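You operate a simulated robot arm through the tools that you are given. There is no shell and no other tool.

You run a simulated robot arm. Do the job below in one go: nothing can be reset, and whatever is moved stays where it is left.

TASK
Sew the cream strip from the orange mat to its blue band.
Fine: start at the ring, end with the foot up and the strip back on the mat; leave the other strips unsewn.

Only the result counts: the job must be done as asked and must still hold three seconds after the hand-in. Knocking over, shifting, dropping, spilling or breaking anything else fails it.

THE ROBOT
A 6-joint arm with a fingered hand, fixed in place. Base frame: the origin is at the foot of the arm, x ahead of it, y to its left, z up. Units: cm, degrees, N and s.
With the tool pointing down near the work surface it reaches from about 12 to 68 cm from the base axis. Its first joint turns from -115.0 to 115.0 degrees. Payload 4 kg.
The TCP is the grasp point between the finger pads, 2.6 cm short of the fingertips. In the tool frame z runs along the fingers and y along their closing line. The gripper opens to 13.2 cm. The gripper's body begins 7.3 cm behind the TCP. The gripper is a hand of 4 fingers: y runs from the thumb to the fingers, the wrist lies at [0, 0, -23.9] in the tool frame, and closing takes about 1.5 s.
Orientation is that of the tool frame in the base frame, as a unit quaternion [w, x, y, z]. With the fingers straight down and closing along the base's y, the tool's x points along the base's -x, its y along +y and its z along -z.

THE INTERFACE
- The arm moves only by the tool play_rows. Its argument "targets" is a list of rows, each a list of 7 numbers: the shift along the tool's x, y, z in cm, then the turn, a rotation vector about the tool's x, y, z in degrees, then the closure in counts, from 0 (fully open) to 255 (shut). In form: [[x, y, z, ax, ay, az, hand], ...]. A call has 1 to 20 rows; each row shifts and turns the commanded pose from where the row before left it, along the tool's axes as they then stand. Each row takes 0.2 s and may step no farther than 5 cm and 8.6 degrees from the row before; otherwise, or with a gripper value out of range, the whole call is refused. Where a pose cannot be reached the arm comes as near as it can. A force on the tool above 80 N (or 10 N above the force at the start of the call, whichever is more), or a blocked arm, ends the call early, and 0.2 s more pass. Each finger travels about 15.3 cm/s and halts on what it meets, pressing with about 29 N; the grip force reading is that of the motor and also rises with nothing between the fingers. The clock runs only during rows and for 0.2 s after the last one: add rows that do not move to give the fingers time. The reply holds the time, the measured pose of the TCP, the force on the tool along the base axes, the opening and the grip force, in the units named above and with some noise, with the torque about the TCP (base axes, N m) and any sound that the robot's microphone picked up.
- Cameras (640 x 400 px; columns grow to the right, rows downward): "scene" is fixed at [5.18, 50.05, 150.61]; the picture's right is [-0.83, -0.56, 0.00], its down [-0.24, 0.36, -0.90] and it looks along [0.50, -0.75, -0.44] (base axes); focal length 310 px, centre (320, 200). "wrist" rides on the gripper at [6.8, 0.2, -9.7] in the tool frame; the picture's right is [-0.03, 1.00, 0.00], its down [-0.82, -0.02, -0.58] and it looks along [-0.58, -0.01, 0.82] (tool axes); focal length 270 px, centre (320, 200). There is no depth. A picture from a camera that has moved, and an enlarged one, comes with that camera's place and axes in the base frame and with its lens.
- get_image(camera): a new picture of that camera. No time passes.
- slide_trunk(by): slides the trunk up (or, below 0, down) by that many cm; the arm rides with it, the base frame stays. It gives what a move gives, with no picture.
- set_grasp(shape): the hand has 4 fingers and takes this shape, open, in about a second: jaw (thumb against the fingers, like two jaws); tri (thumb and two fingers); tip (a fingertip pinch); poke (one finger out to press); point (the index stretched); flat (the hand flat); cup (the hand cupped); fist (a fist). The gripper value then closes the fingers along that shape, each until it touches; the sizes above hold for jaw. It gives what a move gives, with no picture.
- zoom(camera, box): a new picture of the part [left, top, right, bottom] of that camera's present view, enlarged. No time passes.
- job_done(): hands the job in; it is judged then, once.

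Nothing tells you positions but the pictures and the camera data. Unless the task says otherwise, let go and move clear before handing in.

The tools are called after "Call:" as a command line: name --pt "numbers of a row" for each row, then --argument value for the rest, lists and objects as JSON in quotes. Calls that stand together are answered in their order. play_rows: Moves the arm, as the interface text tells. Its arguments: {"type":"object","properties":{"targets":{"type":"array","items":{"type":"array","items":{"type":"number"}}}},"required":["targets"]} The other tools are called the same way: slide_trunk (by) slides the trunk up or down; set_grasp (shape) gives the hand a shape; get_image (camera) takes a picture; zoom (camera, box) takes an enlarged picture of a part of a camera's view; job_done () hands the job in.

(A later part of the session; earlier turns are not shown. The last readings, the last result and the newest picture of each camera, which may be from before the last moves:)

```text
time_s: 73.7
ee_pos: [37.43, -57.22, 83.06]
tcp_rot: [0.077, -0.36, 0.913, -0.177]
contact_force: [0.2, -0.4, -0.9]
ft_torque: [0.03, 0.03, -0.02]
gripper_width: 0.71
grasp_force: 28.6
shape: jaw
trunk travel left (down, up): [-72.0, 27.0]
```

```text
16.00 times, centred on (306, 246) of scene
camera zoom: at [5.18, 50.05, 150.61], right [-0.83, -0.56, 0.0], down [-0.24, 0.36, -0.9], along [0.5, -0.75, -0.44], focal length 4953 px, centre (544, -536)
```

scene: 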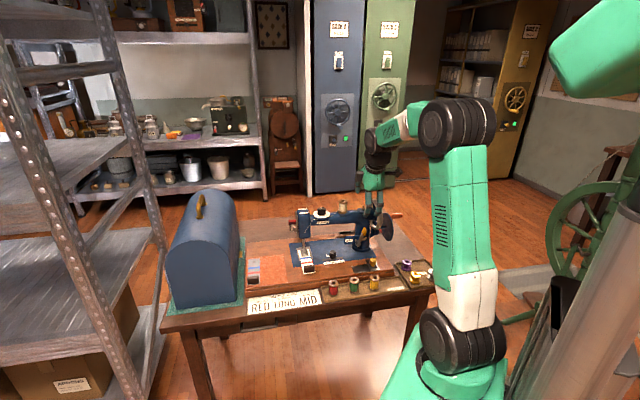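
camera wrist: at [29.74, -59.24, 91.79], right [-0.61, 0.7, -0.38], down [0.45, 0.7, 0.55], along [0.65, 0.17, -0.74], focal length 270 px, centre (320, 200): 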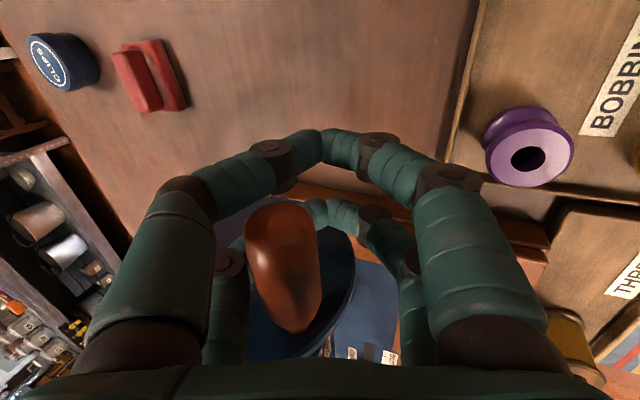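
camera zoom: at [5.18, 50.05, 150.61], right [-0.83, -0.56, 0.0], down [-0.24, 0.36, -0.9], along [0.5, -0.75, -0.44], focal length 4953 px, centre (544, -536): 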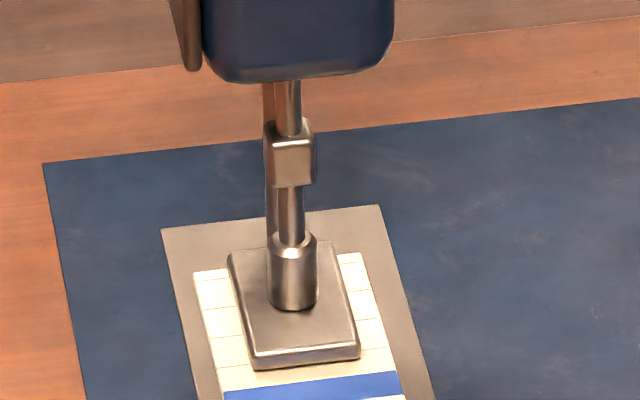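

The foot does seem to rest on the strip. The handle slid toward the palm because my grip was too deep, so I'll open the fingers and regrip it nearer the fingertips.

Call:
play_rows --pt "0 0 0 0 0 0 220" --pt "0 0 0 0 0 0 190" --pt "0 0 0 0 0 0 160" --pt "0 0 0 0 0 0 130" --pt "0 0 0 0 0 0 110" --pt "0 0 0 0 0 0 110"

Call:
get_image --camera "wrist"

Call:
zoom --camera "scene" --box '[350, 180, 430, 260]'

```text
time_s: 75.1
ee_pos: [37.24, -57.29, 82.91]
tcp_rot: [0.076, -0.361, 0.913, -0.175]
contact_force: [1.0, 0.7, -0.4]
ft_torque: [0.01, 0.02, 0.01]
gripper_width: 7.45
grasp_force: 0.1
shape: jaw
trunk travel left (down, up): [-72.0, 27.0]
```

```text
taken
camera wrist: at [29.69, -59.2, 91.58], right [-0.61, 0.7, -0.37], down [0.46, 0.7, 0.55], along [0.65, 0.17, -0.74], focal length 270 px, centre (320, 200)
```

wrist: 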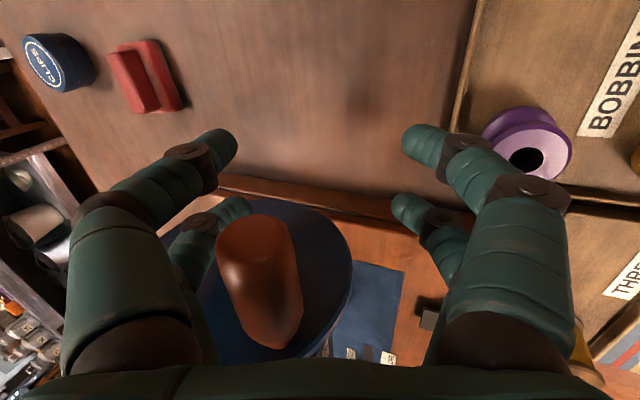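

```text
5.00 times, centred on (390, 220) of scene
camera zoom: at [5.18, 50.05, 150.61], right [-0.83, -0.56, 0.0], down [-0.24, 0.36, -0.9], along [0.5, -0.75, -0.44], focal length 1548 px, centre (-30, 100)
```

zoom: 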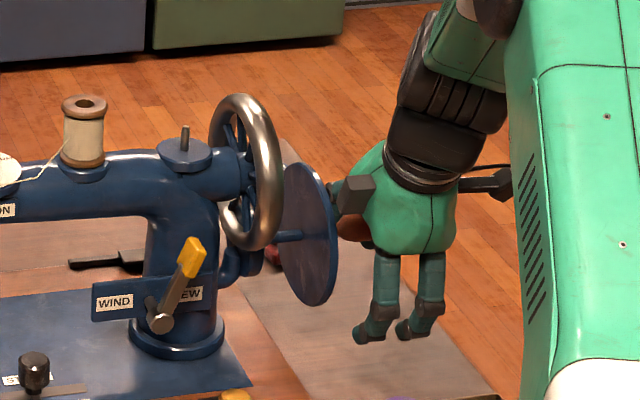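

Call:
play_rows --pt "0.2 -1.79 0 0 0 0 110" --pt "0 0 -2.8 0 0 0 110" --pt "0 0 -2.8 0 0 0 130" --pt "0 0 0 0 0 0 150"

Call:
get_image --camera "wrist"

```text
time_s: 76.1
ee_pos: [36.83, -56.99, 88.82]
tcp_rot: [0.077, -0.361, 0.913, -0.175]
contact_force: [1.0, 0.6, 0.1]
ft_torque: [-0.02, -0.01, 0.01]
gripper_width: 5.51
grasp_force: 0.1
shape: jaw
trunk travel left (down, up): [-72.0, 27.0]
```

```text
taken
camera wrist: at [29.15, -59.06, 97.53], right [-0.61, 0.7, -0.37], down [0.46, 0.7, 0.55], along [0.65, 0.17, -0.74], focal length 270 px, centre (320, 200)
```

wrist: 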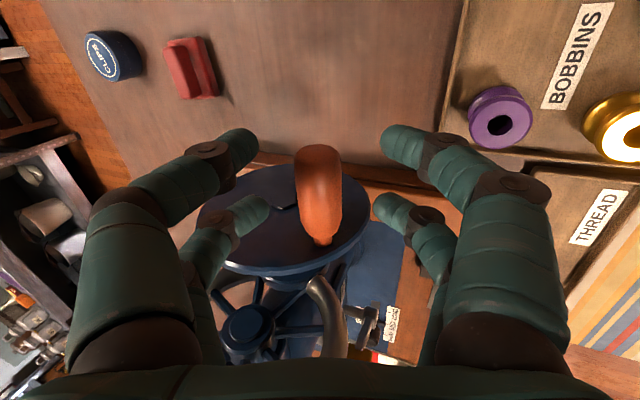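

Call:
play_rows --pt "0 0 -0.4 0 0 0 180" --pt "0 0 0 0 0 0 200" --pt "0 0 0 0 0 0 215" --pt "0 0 0 0 0 0 235" --pt "0 0 0 0 0 0 255" --pt "0 0 0 0 0 0 255" --pt "0 0 0 0 0 0 255"

Call:
get_image --camera "wrist"

```text
time_s: 77.7
ee_pos: [36.54, -56.79, 89.19]
tcp_rot: [0.077, -0.36, 0.913, -0.175]
contact_force: [-11.5, -0.5, 4.5]
ft_torque: [0.18, -0.02, -0.12]
gripper_width: 0.82
grasp_force: 29.0
shape: jaw
trunk travel left (down, up): [-72.0, 27.0]
```

```text
taken
camera wrist: at [28.9, -58.94, 97.94], right [-0.61, 0.7, -0.37], down [0.45, 0.7, 0.55], along [0.65, 0.17, -0.74], focal length 270 px, centre (320, 200)
```

wrist: 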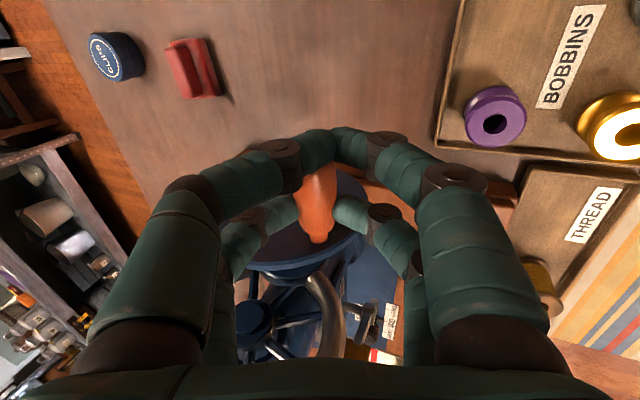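

The outer digits slipped past the handle's end. I'll reopen, shift slightly inward and deeper, and regrip.

Call:
play_rows --pt "0 0 0 0 0 0 220" --pt "0 0 0 0 0 0 180" --pt "0 0 0 0 0 0 140" --pt "0 0 0 0 0 0 130" --pt "0 0 0 0 0 0 130"

Call:
get_image --camera "wrist"

```text
time_s: 78.9
ee_pos: [36.5, -56.95, 89.11]
tcp_rot: [0.075, -0.361, 0.913, -0.176]
contact_force: [0.1, 0.2, 0.5]
ft_torque: [0.0, 0.01, -0.02]
gripper_width: 6.41
grasp_force: 0.0
shape: jaw
trunk travel left (down, up): [-72.0, 27.0]
```

```text
taken
camera wrist: at [29.05, -58.94, 97.88], right [-0.61, 0.7, -0.37], down [0.46, 0.7, 0.55], along [0.65, 0.17, -0.74], focal length 270 px, centre (320, 200)
```

wrist: 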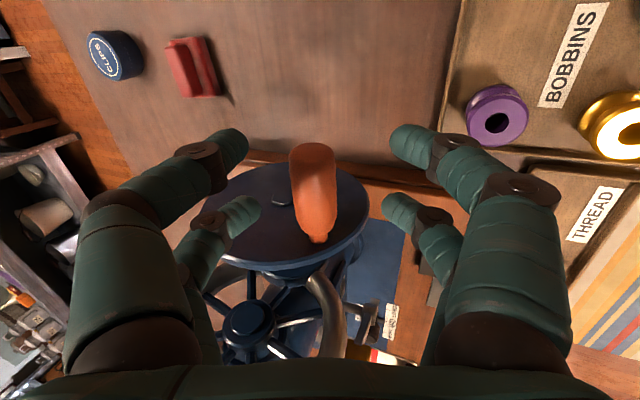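

Call:
play_rows --pt "-0.7 -0.2 0.6 0 0 0 150" --pt "0 0 0 0 0 0 180" --pt "0 0 0 0 0 0 200" --pt "0 0 0 0 0 0 215" --pt "0 0 0 0 0 0 235" --pt "0 0 0 0 0 0 255" --pt "0 0 0 0 0 0 255"

Call:
get_image --camera "wrist"

```text
time_s: 80.5
ee_pos: [37.45, -56.77, 88.49]
tcp_rot: [0.076, -0.361, 0.913, -0.174]
contact_force: [3.5, -3.4, -7.9]
ft_torque: [-0.03, 0.01, 0.04]
gripper_width: 1.63
grasp_force: 28.8
shape: jaw
trunk travel left (down, up): [-72.0, 27.0]
```

```text
taken
camera wrist: at [29.88, -58.82, 97.25], right [-0.61, 0.7, -0.37], down [0.46, 0.7, 0.55], along [0.65, 0.17, -0.74], focal length 270 px, centre (320, 200)
```

wrist: 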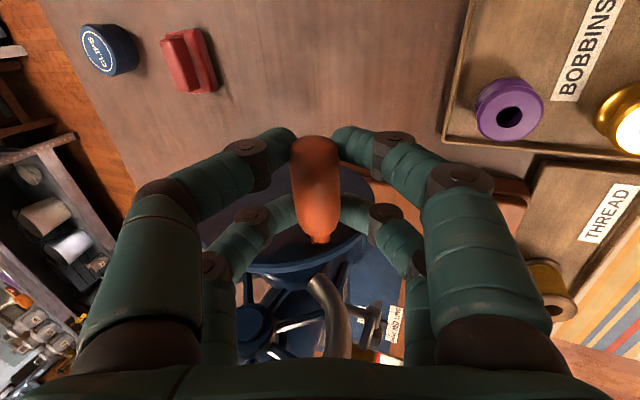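

The grip is now close to the fingertips and evenly loaded. Continuing over the top toward the back.

Call:
play_rows --pt "-0.053 -1.376 -0.673 0 0 0 255" --pt "-0.058 -1.516 -0.215 0 0 0 255" --pt "-0.057 -1.508 0.266 0 0 0 255" --pt "-0.051 -1.351 0.72 0 0 0 255" --pt "-0.04 -1.063 1.104 0 0 0 255" --pt "0 0 0 0 0 0 255"

Call:
get_image --camera "wrist"

Call:
zoom --camera "scene" --box '[298, 246, 318, 262]'

```text
time_s: 81.9
ee_pos: [42.16, -61.49, 89.9]
tcp_rot: [0.075, -0.361, 0.914, -0.172]
contact_force: [-7.9, 6.2, -18.2]
ft_torque: [0.08, 0.16, 0.02]
gripper_width: 1.46
grasp_force: 29.0
shape: jaw
trunk travel left (down, up): [-72.0, 27.0]
```

```text
taken
camera wrist: at [34.58, -63.55, 98.57], right [-0.61, 0.7, -0.37], down [0.46, 0.69, 0.56], along [0.64, 0.17, -0.74], focal length 270 px, centre (320, 200)
```

wrist: 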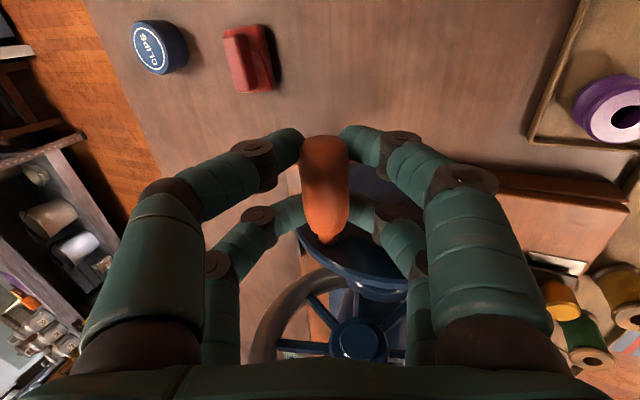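

```text
16.00 times, centred on (308, 254) of scene
camera zoom: at [5.18, 50.05, 150.61], right [-0.83, -0.56, 0.0], down [-0.24, 0.36, -0.9], along [0.5, -0.75, -0.44], focal length 4953 px, centre (512, -664)
```

zoom: 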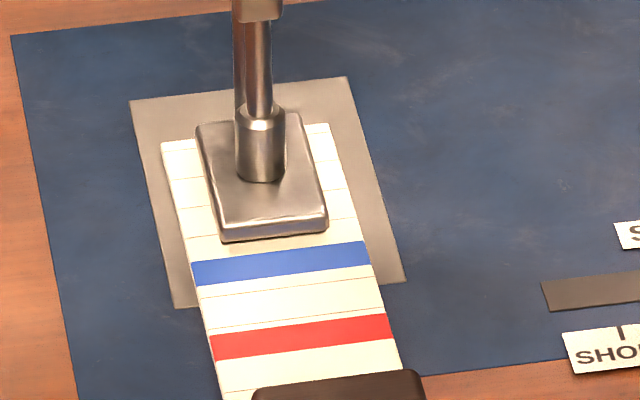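

The strip has begun to move back by a couple of pixels now that the crank is past its starting point in this direction, so this is the right way. Continuing the turn.

Call:
play_rows --pt "-0.025 -0.671 1.38 0 0 0 255" --pt "-0.007 -0.214 1.521 0 0 0 255" --pt "0.011 0.266 1.513 0 0 0 255" --pt "0.028 0.718 1.356 0 0 0 255" --pt "0.043 1.101 1.067 0 0 0 255" --pt "0 0 0 0 0 0 255"

Call:
get_image --camera "wrist"

Call:
zoom --camera "scene" --box '[298, 246, 318, 262]'

```text
time_s: 83.3
ee_pos: [43.23, -62.52, 83.08]
tcp_rot: [0.076, -0.36, 0.913, -0.176]
contact_force: [4.7, -6.5, -5.5]
ft_torque: [-0.12, 0.01, 0.01]
gripper_width: 1.54
grasp_force: 29.1
shape: jaw
trunk travel left (down, up): [-72.0, 27.0]
```

```text
taken
camera wrist: at [35.67, -64.61, 91.87], right [-0.61, 0.7, -0.37], down [0.46, 0.7, 0.55], along [0.65, 0.17, -0.74], focal length 270 px, centre (320, 200)
```

wrist: 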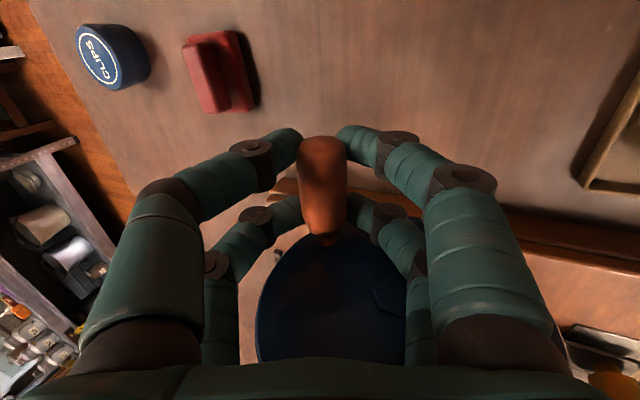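

```text
16.00 times, centred on (308, 254) of scene
camera zoom: at [5.18, 50.05, 150.61], right [-0.83, -0.56, 0.0], down [-0.24, 0.36, -0.9], along [0.5, -0.75, -0.44], focal length 4953 px, centre (512, -664)
```

zoom: 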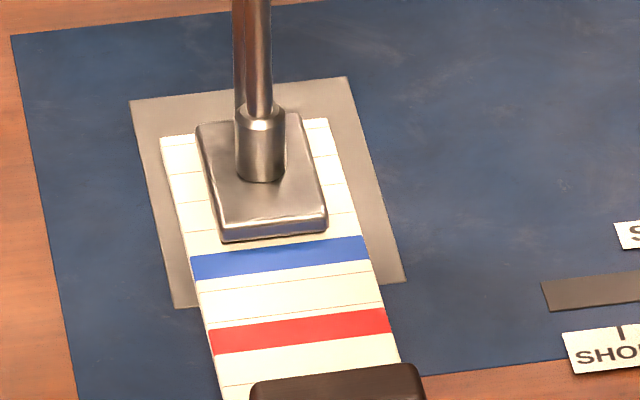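

The strip has advanced about 0.33 cm in a third of a turn, roughly 1 cm per turn. Continuing carefully through the bottom.

Call:
play_rows --pt "0.053 1.376 0.673 0 0 0 255" --pt "0.058 1.516 0.215 0 0 0 255" --pt "0.057 1.508 -0.266 0 0 0 255" --pt "0.051 1.351 -0.72 0 0 0 255" --pt "0 0 0 0 0 0 255"

Call:
get_image --camera "wrist"

```text
time_s: 84.5
ee_pos: [39.49, -58.65, 80.97]
tcp_rot: [0.075, -0.361, 0.913, -0.172]
contact_force: [-7.2, 0.0, -17.6]
ft_torque: [0.01, 0.18, 0.03]
gripper_width: 1.52
grasp_force: 28.4
shape: jaw
trunk travel left (down, up): [-72.0, 27.0]
```

```text
taken
camera wrist: at [31.79, -60.73, 89.67], right [-0.61, 0.7, -0.37], down [0.46, 0.69, 0.56], along [0.64, 0.17, -0.74], focal length 270 px, centre (320, 200)
```

wrist: 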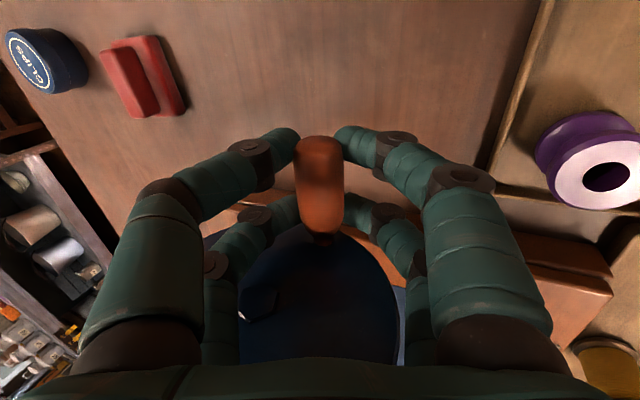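

Call:
play_rows --pt "0.04 1.063 -1.104 0 0 0 255" --pt "0.025 0.671 -1.38 0 0 0 255" --pt "0.007 0.214 -1.521 0 0 0 255" --pt "0 0 0 0 0 0 255"

Call:
get_image --camera "wrist"

Call:
zoom --camera "scene" --box '[298, 246, 318, 262]'

```text
time_s: 85.5
ee_pos: [37.17, -56.39, 84.08]
tcp_rot: [0.076, -0.361, 0.912, -0.177]
contact_force: [-4.7, -0.3, 0.2]
ft_torque: [-0.02, 0.1, 0.05]
gripper_width: 1.55
grasp_force: 29.3
shape: jaw
trunk travel left (down, up): [-72.0, 27.0]
```

```text
taken
camera wrist: at [29.55, -58.46, 93.01], right [-0.61, 0.7, -0.38], down [0.45, 0.7, 0.55], along [0.65, 0.17, -0.74], focal length 270 px, centre (320, 200)
```

wrist: 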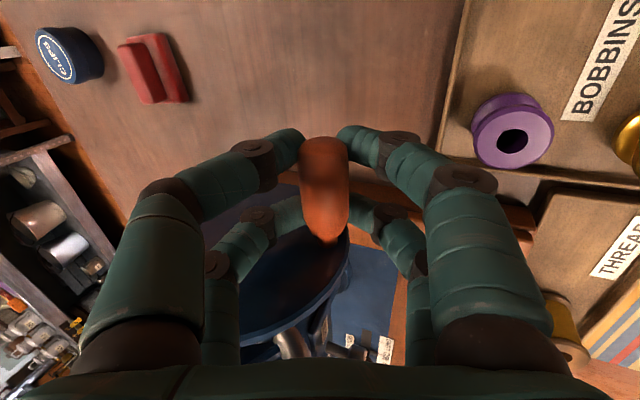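

```text
16.00 times, centred on (308, 254) of scene
camera zoom: at [5.18, 50.05, 150.61], right [-0.83, -0.56, 0.0], down [-0.24, 0.36, -0.9], along [0.5, -0.75, -0.44], focal length 4953 px, centre (512, -664)
```

zoom: 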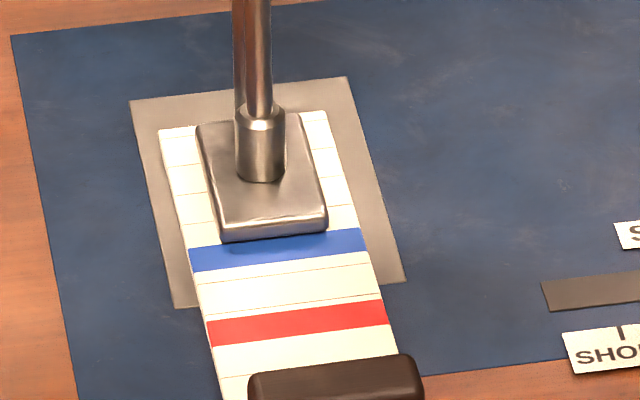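

Holding well, with the strip advanced about 0.66 cm. Continuing around the next part of the circle.

Call:
play_rows --pt "-0.011 -0.266 -1.513 0 0 0 255" --pt "-0.028 -0.718 -1.356 0 0 0 255" --pt "-0.043 -1.101 -1.067 0 0 0 255" --pt "-0.053 -1.376 -0.673 0 0 0 255" --pt "-0.058 -1.516 -0.215 0 0 0 255" --pt "-0.057 -1.508 0.266 0 0 0 255" --pt "-0.051 -1.351 0.72 0 0 0 255" --pt "0 0 0 0 0 0 255"

Call:
get_image --camera "wrist"

Call:
zoom --camera "scene" --box '[298, 246, 318, 262]'

```text
time_s: 87.3
ee_pos: [41.26, -60.52, 90.34]
tcp_rot: [0.075, -0.361, 0.914, -0.171]
contact_force: [-7.1, 3.1, -25.2]
ft_torque: [0.02, 0.12, 0.05]
gripper_width: 1.34
grasp_force: 28.7
shape: jaw
trunk travel left (down, up): [-72.0, 27.0]
```

```text
taken
camera wrist: at [33.69, -62.64, 99.06], right [-0.61, 0.7, -0.37], down [0.46, 0.69, 0.56], along [0.64, 0.17, -0.75], focal length 270 px, centre (320, 200)
```

wrist: 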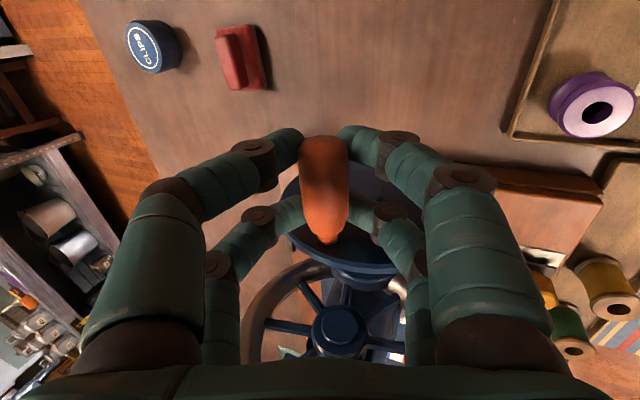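

```text
16.00 times, centred on (308, 254) of scene
camera zoom: at [5.18, 50.05, 150.61], right [-0.83, -0.56, 0.0], down [-0.24, 0.36, -0.9], along [0.5, -0.75, -0.44], focal length 4953 px, centre (512, -664)
```

zoom: 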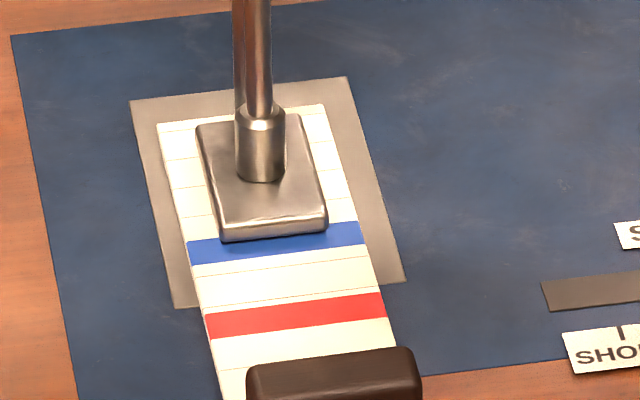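

About 0.95 cm sewn after the first turn (roughly 0.92 cm per turn). The ring-to-blue distance is about 3.45 cm, so around 3.75 turns in all. Continuing.

Call:
play_rows --pt "-0.04 -1.063 1.104 0 0 0 255" --pt "-0.025 -0.671 1.38 0 0 0 255" --pt "-0.007 -0.214 1.521 0 0 0 255" --pt "0.011 0.266 1.513 0 0 0 255" --pt "0.028 0.718 1.356 0 0 0 255" --pt "0.043 1.101 1.067 0 0 0 255" --pt "0.053 1.376 0.673 0 0 0 255" --pt "0.058 1.516 0.215 0 0 0 255" --pt "0.057 1.508 -0.266 0 0 0 255" --pt "0.051 1.351 -0.72 0 0 0 255" --pt "0 0 0 0 0 0 255"

Call:
get_image --camera "wrist"

Call:
zoom --camera "scene" --box '[298, 246, 318, 262]'

```text
time_s: 89.7
ee_pos: [39.41, -58.68, 81.0]
tcp_rot: [0.076, -0.36, 0.914, -0.172]
contact_force: [-5.9, 2.5, -18.1]
ft_torque: [-0.02, 0.14, -0.01]
gripper_width: 1.47
grasp_force: 29.0
shape: jaw
trunk travel left (down, up): [-72.0, 27.0]
```

```text
taken
camera wrist: at [31.81, -60.75, 89.67], right [-0.61, 0.7, -0.37], down [0.46, 0.69, 0.56], along [0.64, 0.17, -0.74], focal length 270 px, centre (320, 200)
```

wrist: 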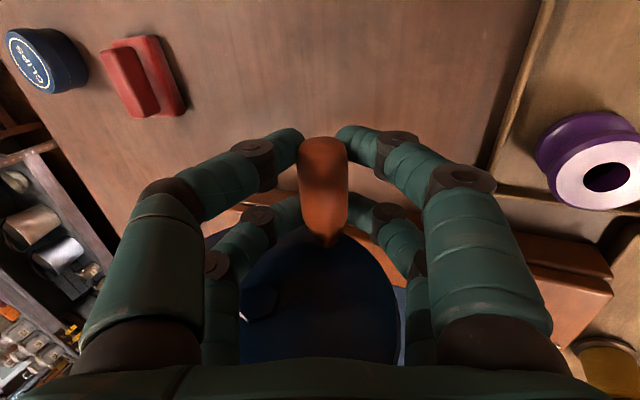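

```text
16.00 times, centred on (308, 254) of scene
camera zoom: at [5.18, 50.05, 150.61], right [-0.83, -0.56, 0.0], down [-0.24, 0.36, -0.9], along [0.5, -0.75, -0.44], focal length 4953 px, centre (512, -664)
```

zoom: 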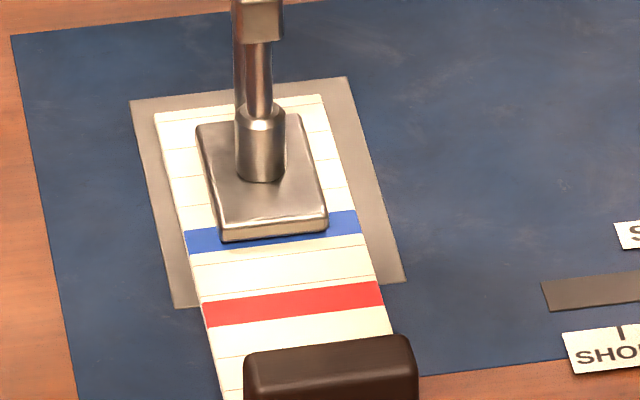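

Call:
play_rows --pt "0.04 1.063 -1.104 0 0 0 255" --pt "0.025 0.671 -1.38 0 0 0 255" --pt "0.007 0.214 -1.521 0 0 0 255" --pt "-0.011 -0.266 -1.513 0 0 0 255" --pt "-0.028 -0.718 -1.356 0 0 0 255" --pt "-0.043 -1.101 -1.067 0 0 0 255" --pt "-0.053 -1.376 -0.673 0 0 0 255" --pt "-0.058 -1.516 -0.215 0 0 0 255" --pt "-0.057 -1.508 0.266 0 0 0 255" --pt "-0.051 -1.351 0.72 0 0 0 255" --pt "0 0 0 0 0 0 255"

Call:
get_image --camera "wrist"

Call:
zoom --camera "scene" --box '[298, 246, 318, 262]'

```text
time_s: 92.1
ee_pos: [41.33, -60.49, 90.23]
tcp_rot: [0.075, -0.36, 0.914, -0.171]
contact_force: [-6.3, 1.5, -29.5]
ft_torque: [0.02, 0.13, 0.0]
gripper_width: 1.29
grasp_force: 29.4
shape: jaw
trunk travel left (down, up): [-72.0, 27.0]
```

```text
taken
camera wrist: at [33.7, -62.65, 99.01], right [-0.61, 0.7, -0.37], down [0.46, 0.69, 0.56], along [0.64, 0.17, -0.75], focal length 270 px, centre (320, 200)
```

wrist: 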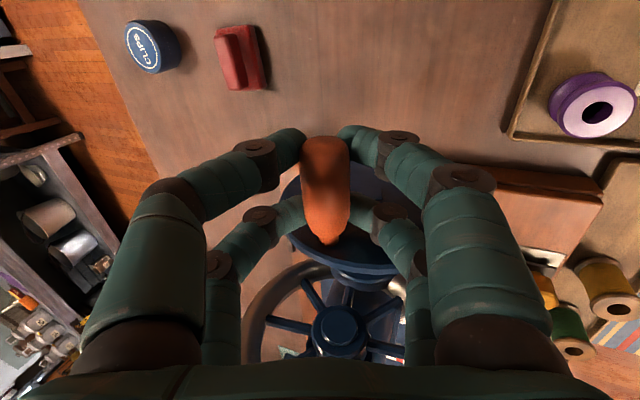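

```text
16.00 times, centred on (308, 254) of scene
camera zoom: at [5.18, 50.05, 150.61], right [-0.83, -0.56, 0.0], down [-0.24, 0.36, -0.9], along [0.5, -0.75, -0.44], focal length 4953 px, centre (512, -664)
```

zoom: 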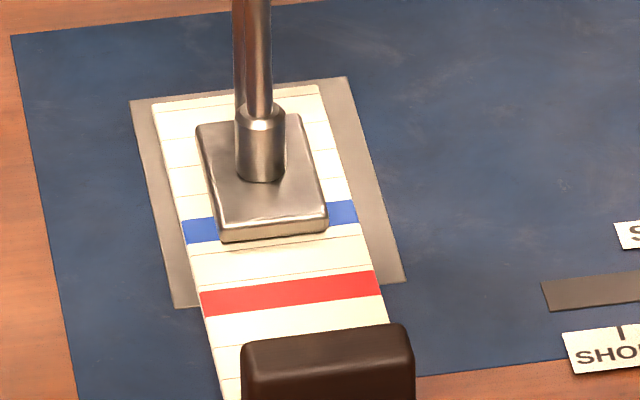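

1.86 cm advanced after two turns; everything holds steady. Continuing.

Call:
play_rows --pt "-0.04 -1.063 1.104 0 0 0 255" --pt "-0.025 -0.671 1.38 0 0 0 255" --pt "-0.007 -0.214 1.521 0 0 0 255" --pt "0.011 0.266 1.513 0 0 0 255" --pt "0.028 0.718 1.356 0 0 0 255" --pt "0.043 1.101 1.067 0 0 0 255" --pt "0.053 1.376 0.673 0 0 0 255" --pt "0.058 1.516 0.215 0 0 0 255" --pt "0.057 1.508 -0.266 0 0 0 255" --pt "0.051 1.351 -0.72 0 0 0 255" --pt "0 0 0 0 0 0 255"

Call:
zoom --camera "scene" --box '[298, 246, 318, 262]'

Call:
get_image --camera "wrist"

```text
time_s: 94.5
ee_pos: [39.35, -58.63, 80.93]
tcp_rot: [0.075, -0.359, 0.914, -0.172]
contact_force: [-10.1, 3.7, -19.4]
ft_torque: [0.01, 0.06, -0.02]
gripper_width: 1.4
grasp_force: 28.9
shape: jaw
trunk travel left (down, up): [-72.0, 27.0]
```

```text
16.00 times, centred on (308, 254) of scene
camera zoom: at [5.18, 50.05, 150.61], right [-0.83, -0.56, 0.0], down [-0.24, 0.36, -0.9], along [0.5, -0.75, -0.44], focal length 4953 px, centre (512, -664)
```

zoom: 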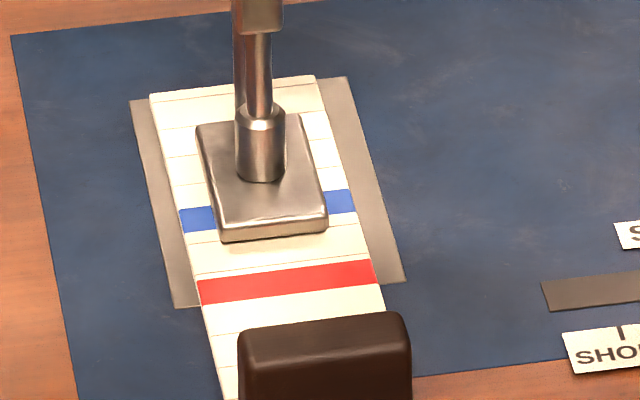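

```text
taken
camera wrist: at [31.81, -60.75, 89.75], right [-0.61, 0.7, -0.37], down [0.46, 0.69, 0.56], along [0.65, 0.17, -0.74], focal length 270 px, centre (320, 200)
```

wrist: 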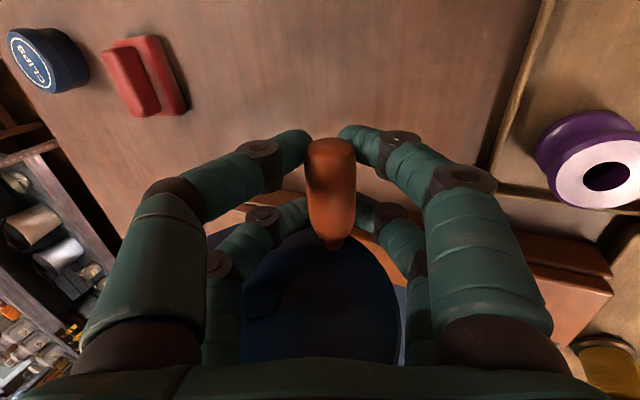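

Call:
play_rows --pt "0.04 1.063 -1.104 0 0 0 255" --pt "0.025 0.671 -1.38 0 0 0 255" --pt "0.007 0.214 -1.521 0 0 0 255" --pt "-0.011 -0.266 -1.513 0 0 0 255" --pt "-0.028 -0.718 -1.356 0 0 0 255" --pt "-0.043 -1.101 -1.067 0 0 0 255" --pt "-0.053 -1.376 -0.673 0 0 0 255" --pt "-0.058 -1.516 -0.215 0 0 0 255" --pt "-0.057 -1.508 0.266 0 0 0 255" --pt "-0.051 -1.351 0.72 0 0 0 255" --pt "0 0 0 0 0 0 255"

Call:
zoom --camera "scene" --box '[298, 246, 318, 262]'

Call:
get_image --camera "wrist"

```text
time_s: 96.9
ee_pos: [41.27, -60.45, 90.23]
tcp_rot: [0.076, -0.36, 0.914, -0.17]
contact_force: [-2.1, 3.5, -31.0]
ft_torque: [0.04, -0.02, 0.03]
gripper_width: 1.24
grasp_force: 29.3
shape: jaw
trunk travel left (down, up): [-72.0, 27.0]
```

```text
16.00 times, centred on (308, 254) of scene
camera zoom: at [5.18, 50.05, 150.61], right [-0.83, -0.56, 0.0], down [-0.24, 0.36, -0.9], along [0.5, -0.75, -0.44], focal length 4953 px, centre (512, -664)
```

zoom: 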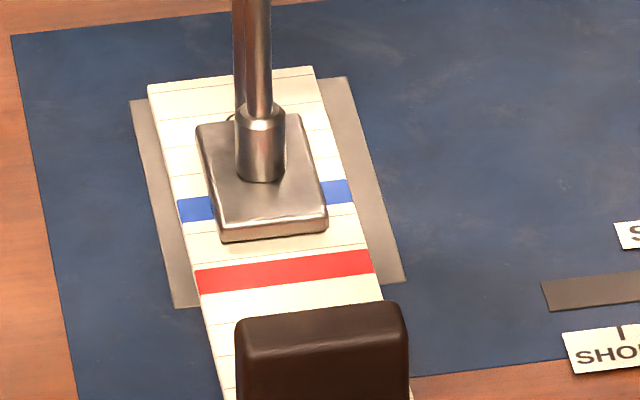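

```text
taken
camera wrist: at [33.7, -62.66, 98.89], right [-0.61, 0.7, -0.36], down [0.46, 0.69, 0.56], along [0.64, 0.18, -0.75], focal length 270 px, centre (320, 200)
```

wrist: 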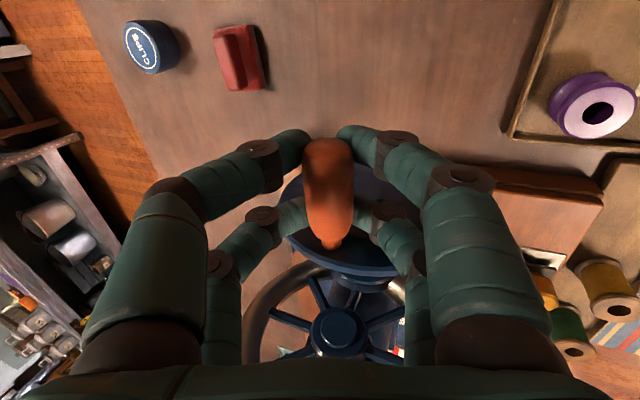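

2.75 cm advanced. About 0.7 cm remains to the middle of the blue band, i.e. roughly three quarters of a turn. I'll do half a turn and then check.

Call:
play_rows --pt "-0.04 -1.063 1.104 0 0 0 255" --pt "-0.025 -0.671 1.38 0 0 0 255" --pt "-0.007 -0.214 1.521 0 0 0 255" --pt "0.011 0.266 1.513 0 0 0 255" --pt "0.028 0.718 1.356 0 0 0 255" --pt "0.043 1.101 1.067 0 0 0 255" --pt "0.053 1.376 0.673 0 0 0 255" --pt "0.058 1.516 0.215 0 0 0 255" --pt "0.057 1.508 -0.266 0 0 0 255" --pt "0.051 1.351 -0.72 0 0 0 255" --pt "0 0 0 0 0 0 255"

Call:
zoom --camera "scene" --box '[298, 246, 318, 262]'

Call:
get_image --camera "wrist"

```text
time_s: 99.3
ee_pos: [39.43, -58.62, 81.08]
tcp_rot: [0.076, -0.359, 0.914, -0.174]
contact_force: [-0.8, 1.2, 2.2]
ft_torque: [-0.03, -0.04, 0.02]
gripper_width: 1.15
grasp_force: 29.2
shape: jaw
trunk travel left (down, up): [-72.0, 27.0]
```

```text
16.00 times, centred on (308, 254) of scene
camera zoom: at [5.18, 50.05, 150.61], right [-0.83, -0.56, 0.0], down [-0.24, 0.36, -0.9], along [0.5, -0.75, -0.44], focal length 4953 px, centre (512, -664)
```

zoom: 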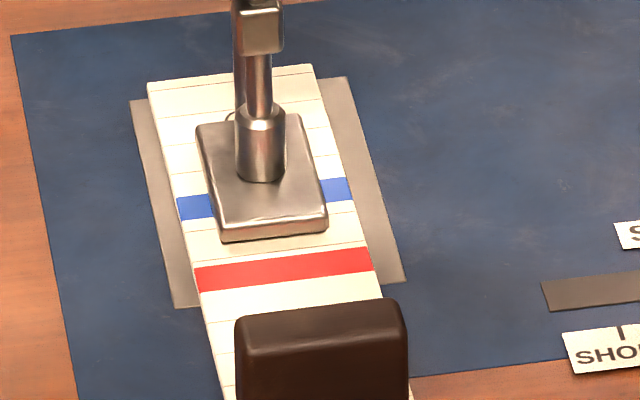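

```text
taken
camera wrist: at [31.72, -60.66, 89.76], right [-0.61, 0.7, -0.37], down [0.46, 0.7, 0.56], along [0.65, 0.17, -0.74], focal length 270 px, centre (320, 200)
```

wrist: 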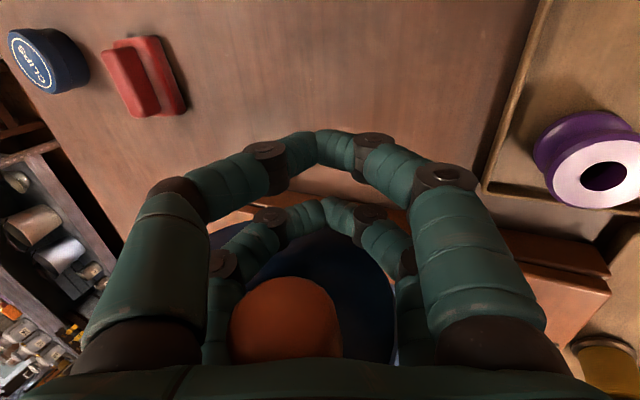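

The handle slipped inside the hand again, after about 2.83 cm of feed. I'll open, find the handle and regrip it near the fingertips for the last stretch.

Call:
play_rows --pt "0 0 0 0 0 0 220" --pt "0 0 0 0 0 0 190" --pt "0 0 0 0 0 0 150" --pt "0 0 0 0 0 0 110" --pt "0 0 0 0 0 0 100" --pt "0 0 0 0 0 0 100"

Call:
get_image --camera "wrist"

Call:
zoom --camera "scene" --box '[350, 180, 430, 260]'

```text
time_s: 100.7
ee_pos: [39.4, -58.67, 81.26]
tcp_rot: [0.076, -0.36, 0.913, -0.176]
contact_force: [0.1, 0.8, 1.1]
ft_torque: [-0.03, -0.03, 0.01]
gripper_width: 7.97
grasp_force: 0.1
shape: jaw
trunk travel left (down, up): [-72.0, 27.0]
```

```text
taken
camera wrist: at [31.79, -60.72, 89.94], right [-0.61, 0.7, -0.37], down [0.46, 0.7, 0.55], along [0.65, 0.17, -0.74], focal length 270 px, centre (320, 200)
```

wrist: 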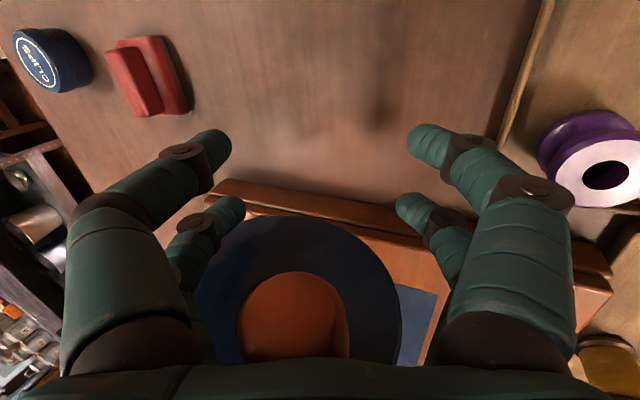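

```text
5.00 times, centred on (390, 220) of scene
camera zoom: at [5.18, 50.05, 150.61], right [-0.83, -0.56, 0.0], down [-0.24, 0.36, -0.9], along [0.5, -0.75, -0.44], focal length 1548 px, centre (-30, 100)
```

zoom: 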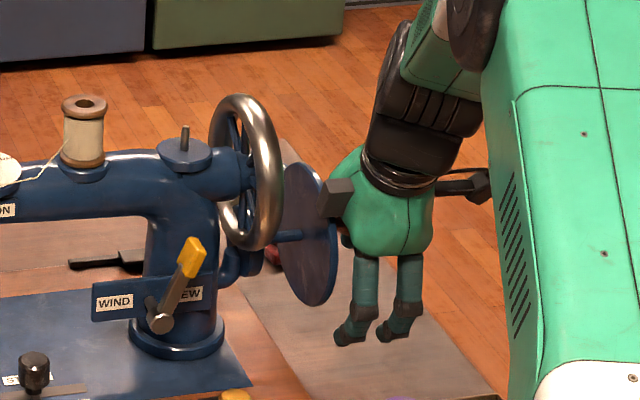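

Call:
play_rows --pt "0 -0.3 -2.5 0 0 0 100" --pt "0 -0.13 -2.5 0 0 0 110" --pt "0 0 -2.4 0 0 0 130" --pt "0 0 0 0 0 0 130"

Call:
get_image --camera "wrist"

```text
time_s: 101.7
ee_pos: [37.69, -57.05, 88.28]
tcp_rot: [0.076, -0.36, 0.913, -0.175]
contact_force: [-0.4, -0.5, 0.5]
ft_torque: [0.01, 0.01, 0.01]
gripper_width: 6.53
grasp_force: 0.0
shape: jaw
trunk travel left (down, up): [-72.0, 27.0]
```

```text
taken
camera wrist: at [30.09, -59.06, 97.0], right [-0.61, 0.7, -0.37], down [0.46, 0.7, 0.55], along [0.65, 0.17, -0.74], focal length 270 px, centre (320, 200)
```

wrist: 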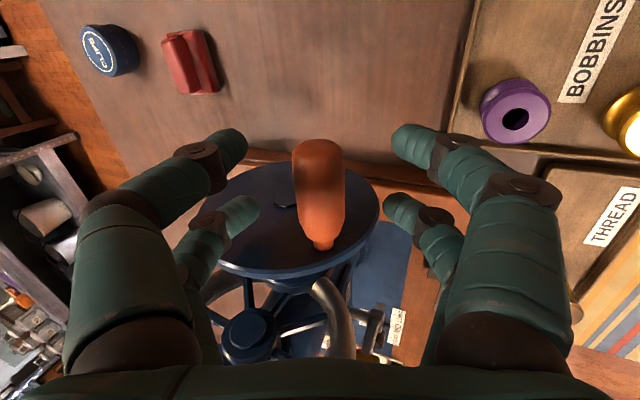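

Call:
play_rows --pt "0 0.2 -0.34 0 0 0 150" --pt "0 0 0 0 0 0 180" --pt "0 0 0 0 0 0 200" --pt "0 0 0 0 0 0 215" --pt "0 0 0 0 0 0 235" --pt "0 0 0 0 0 0 255" --pt "0 0 0 0 0 0 255"

Call:
get_image --camera "wrist"

Call:
zoom --camera "scene" --box '[298, 246, 318, 262]'

```text
time_s: 103.3
ee_pos: [37.65, -56.87, 88.43]
tcp_rot: [0.076, -0.361, 0.913, -0.173]
contact_force: [5.2, -4.7, -9.9]
ft_torque: [-0.03, 0.03, 0.06]
gripper_width: 1.43
grasp_force: 29.3
shape: jaw
trunk travel left (down, up): [-72.0, 27.0]
```

```text
taken
camera wrist: at [30.0, -58.94, 97.08], right [-0.61, 0.7, -0.37], down [0.46, 0.7, 0.55], along [0.65, 0.17, -0.74], focal length 270 px, centre (320, 200)
```

wrist: 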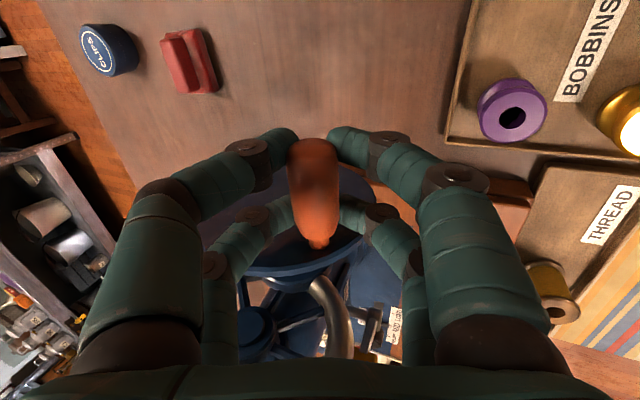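

```text
16.00 times, centred on (308, 254) of scene
camera zoom: at [5.18, 50.05, 150.61], right [-0.83, -0.56, 0.0], down [-0.24, 0.36, -0.9], along [0.5, -0.75, -0.44], focal length 4953 px, centre (512, -664)
```

zoom: 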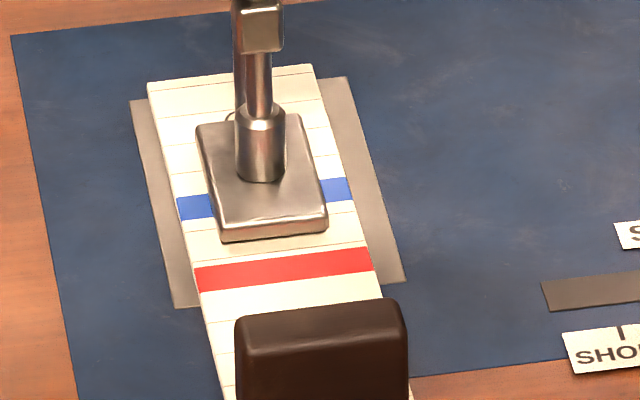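

Regripped. Resuming the turn over the top, checking after each part.

Call:
play_rows --pt "-0.053 -1.376 -0.673 0 0 0 255" --pt "-0.058 -1.516 -0.215 0 0 0 255" --pt "-0.057 -1.508 0.266 0 0 0 255" --pt "-0.051 -1.351 0.72 0 0 0 255" --pt "-0.04 -1.063 1.104 0 0 0 255" --pt "-0.025 -0.671 1.38 0 0 0 255" --pt "0 0 0 0 0 0 255"

Call:
get_image --camera "wrist"

Call:
zoom --camera "scene" --box '[298, 246, 318, 262]'

```text
time_s: 104.9
ee_pos: [43.14, -62.36, 88.88]
tcp_rot: [0.077, -0.36, 0.913, -0.175]
contact_force: [-11.3, 4.4, -10.6]
ft_torque: [-0.03, 0.1, -0.01]
gripper_width: 1.34
grasp_force: 29.1
shape: jaw
trunk travel left (down, up): [-72.0, 27.0]
```

```text
taken
camera wrist: at [35.5, -64.44, 97.58], right [-0.61, 0.7, -0.37], down [0.46, 0.7, 0.55], along [0.65, 0.17, -0.74], focal length 270 px, centre (320, 200)
```

wrist: 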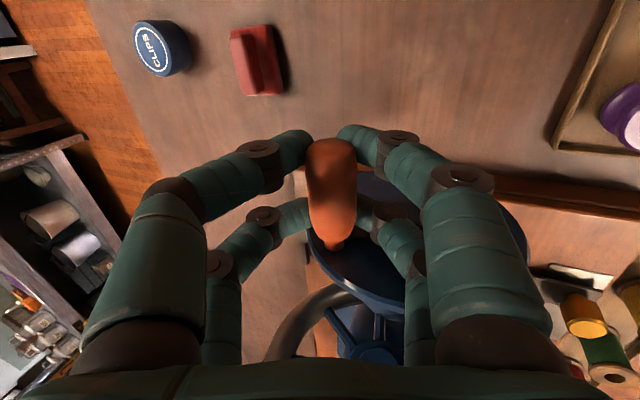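

```text
16.00 times, centred on (308, 254) of scene
camera zoom: at [5.18, 50.05, 150.61], right [-0.83, -0.56, 0.0], down [-0.24, 0.36, -0.9], along [0.5, -0.75, -0.44], focal length 4953 px, centre (512, -664)
```

zoom: 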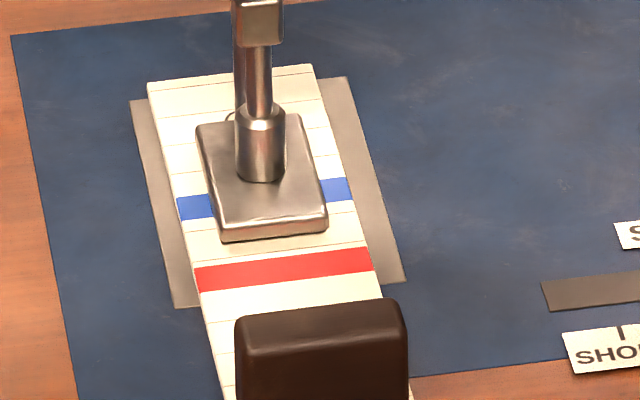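

Call:
play_rows --pt "-0.007 0.016 1.431 0 0 0 255" --pt "0.011 0.266 1.513 0 0 0 255" --pt "0 0 0 0 0 0 255"

Call:
get_image --camera "wrist"

Call:
zoom --camera "scene" --box '[298, 246, 318, 262]'

```text
time_s: 105.7
ee_pos: [43.85, -62.82, 86.25]
tcp_rot: [0.076, -0.36, 0.913, -0.176]
contact_force: [-1.6, -0.1, -0.3]
ft_torque: [-0.01, -0.02, -0.01]
gripper_width: 0.93
grasp_force: 29.3
shape: jaw
trunk travel left (down, up): [-72.0, 27.0]
```

```text
taken
camera wrist: at [36.21, -65.01, 94.89], right [-0.61, 0.7, -0.38], down [0.45, 0.7, 0.55], along [0.65, 0.17, -0.74], focal length 270 px, centre (320, 200)
```

wrist: 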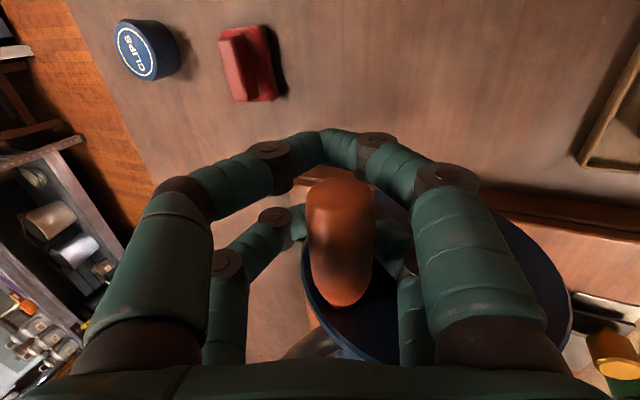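

```text
16.00 times, centred on (308, 254) of scene
camera zoom: at [5.18, 50.05, 150.61], right [-0.83, -0.56, 0.0], down [-0.24, 0.36, -0.9], along [0.5, -0.75, -0.44], focal length 4953 px, centre (512, -664)
```

zoom: 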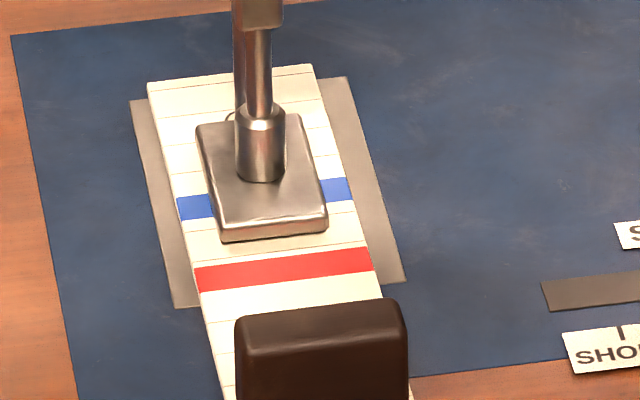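

The handle slid toward the palm again on the down-stroke. I'll regrip with it right at the fingertips, where the squeeze won't push it inward.

Call:
play_rows --pt "0 0 0 0 0 0 220" --pt "0 0 0 0 0 0 190" --pt "0 0 0 0 0 0 150" --pt "0 0 0 0 0 0 110" --pt "0 0 0 0 0 0 110" --pt "0 0 -2.5 0 0 0 110" --pt "0 0 -2.3 0 0 0 110" --pt "0 0 0 0 0 0 110"

Call:
get_image --camera "wrist"

```text
time_s: 107.5
ee_pos: [42.55, -61.75, 90.43]
tcp_rot: [0.076, -0.36, 0.913, -0.175]
contact_force: [0.0, -0.6, -1.1]
ft_torque: [0.01, -0.02, 0.01]
gripper_width: 7.44
grasp_force: 0.1
shape: jaw
trunk travel left (down, up): [-72.0, 27.0]
```

```text
taken
camera wrist: at [34.9, -63.72, 99.22], right [-0.61, 0.7, -0.37], down [0.46, 0.7, 0.55], along [0.65, 0.17, -0.74], focal length 270 px, centre (320, 200)
```

wrist: 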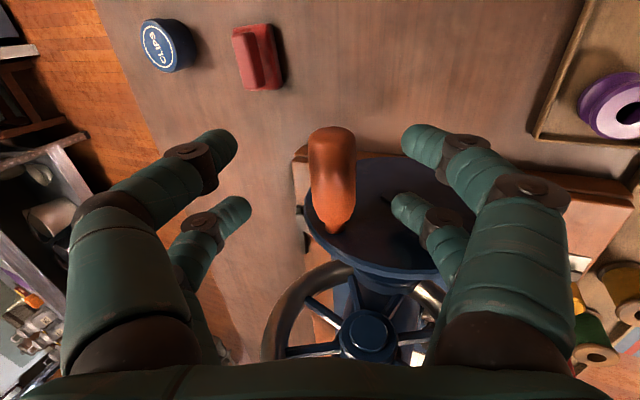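

Call:
play_rows --pt "-0.3 0.6 0.1 0 0 0 130" --pt "0 0 0 0 0 0 160" --pt "0 0 0 0 0 0 185" --pt "0 0 0 0 0 0 205" --pt "0 0 0 0 0 0 225" --pt "0 0 0 0 0 0 255" --pt "0 0 0 0 0 0 255"

Call:
get_image --camera "wrist"

```text
time_s: 109.1
ee_pos: [42.45, -61.05, 90.08]
tcp_rot: [0.076, -0.361, 0.913, -0.174]
contact_force: [0.5, -0.2, -2.4]
ft_torque: [-0.01, 0.06, 0.04]
gripper_width: 1.67
grasp_force: 28.9
shape: jaw
trunk travel left (down, up): [-72.0, 27.0]
```

```text
taken
camera wrist: at [34.79, -63.16, 98.87], right [-0.61, 0.7, -0.37], down [0.46, 0.7, 0.55], along [0.65, 0.17, -0.74], focal length 270 px, centre (320, 200)
```

wrist: 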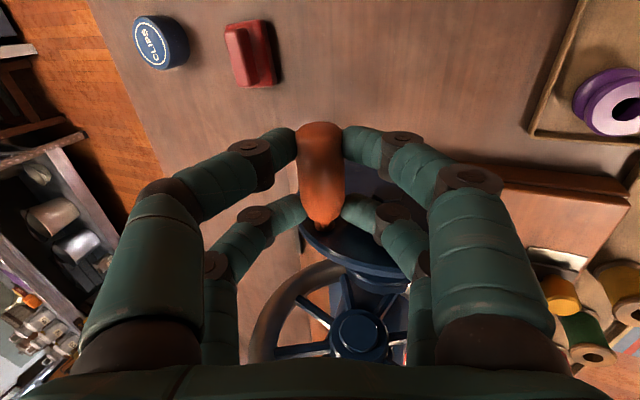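

This grip is nearly neutral (force on the hand only 2 N). Continuing down the back side in small steps.

Call:
play_rows --pt "-0.018 -0.488 1.275 0 0 0 255" --pt "-0.003 -0.119 1.361 0 0 0 255" --pt "0.011 0.26 1.341 0 0 0 255" --pt "0 0 0 0 0 0 255"

Call:
get_image --camera "wrist"

Call:
zoom --camera "scene" --box '[298, 246, 318, 262]'

```text
time_s: 110.1
ee_pos: [43.75, -62.57, 86.52]
tcp_rot: [0.076, -0.359, 0.913, -0.176]
contact_force: [7.8, -9.0, -1.9]
ft_torque: [-0.16, -0.09, 0.02]
gripper_width: 1.63
grasp_force: 29.1
shape: jaw
trunk travel left (down, up): [-72.0, 27.0]
```

```text
taken
camera wrist: at [36.16, -64.52, 95.26], right [-0.61, 0.7, -0.37], down [0.45, 0.7, 0.55], along [0.65, 0.17, -0.74], focal length 270 px, centre (320, 200)
```

wrist: 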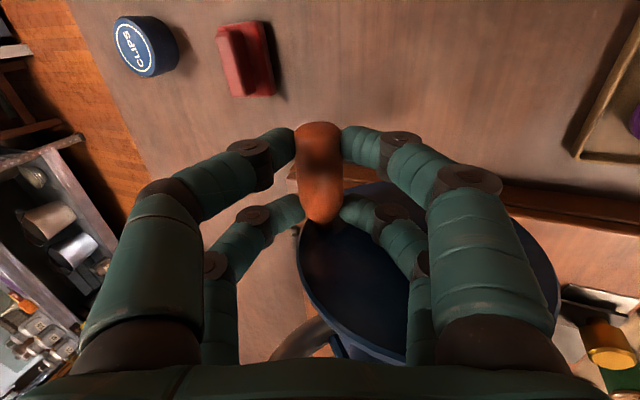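

```text
16.00 times, centred on (308, 254) of scene
camera zoom: at [5.18, 50.05, 150.61], right [-0.83, -0.56, 0.0], down [-0.24, 0.36, -0.9], along [0.5, -0.75, -0.44], focal length 4953 px, centre (512, -664)
```

zoom: 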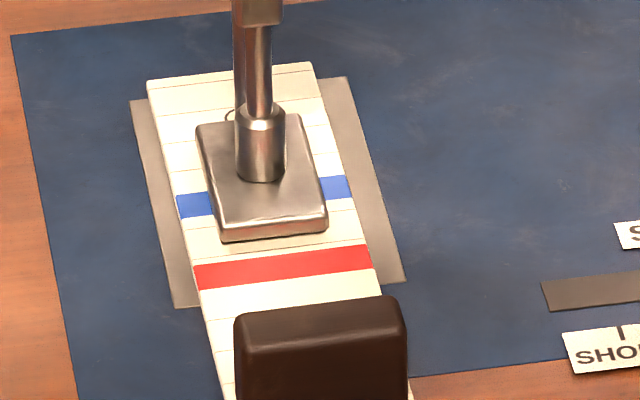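

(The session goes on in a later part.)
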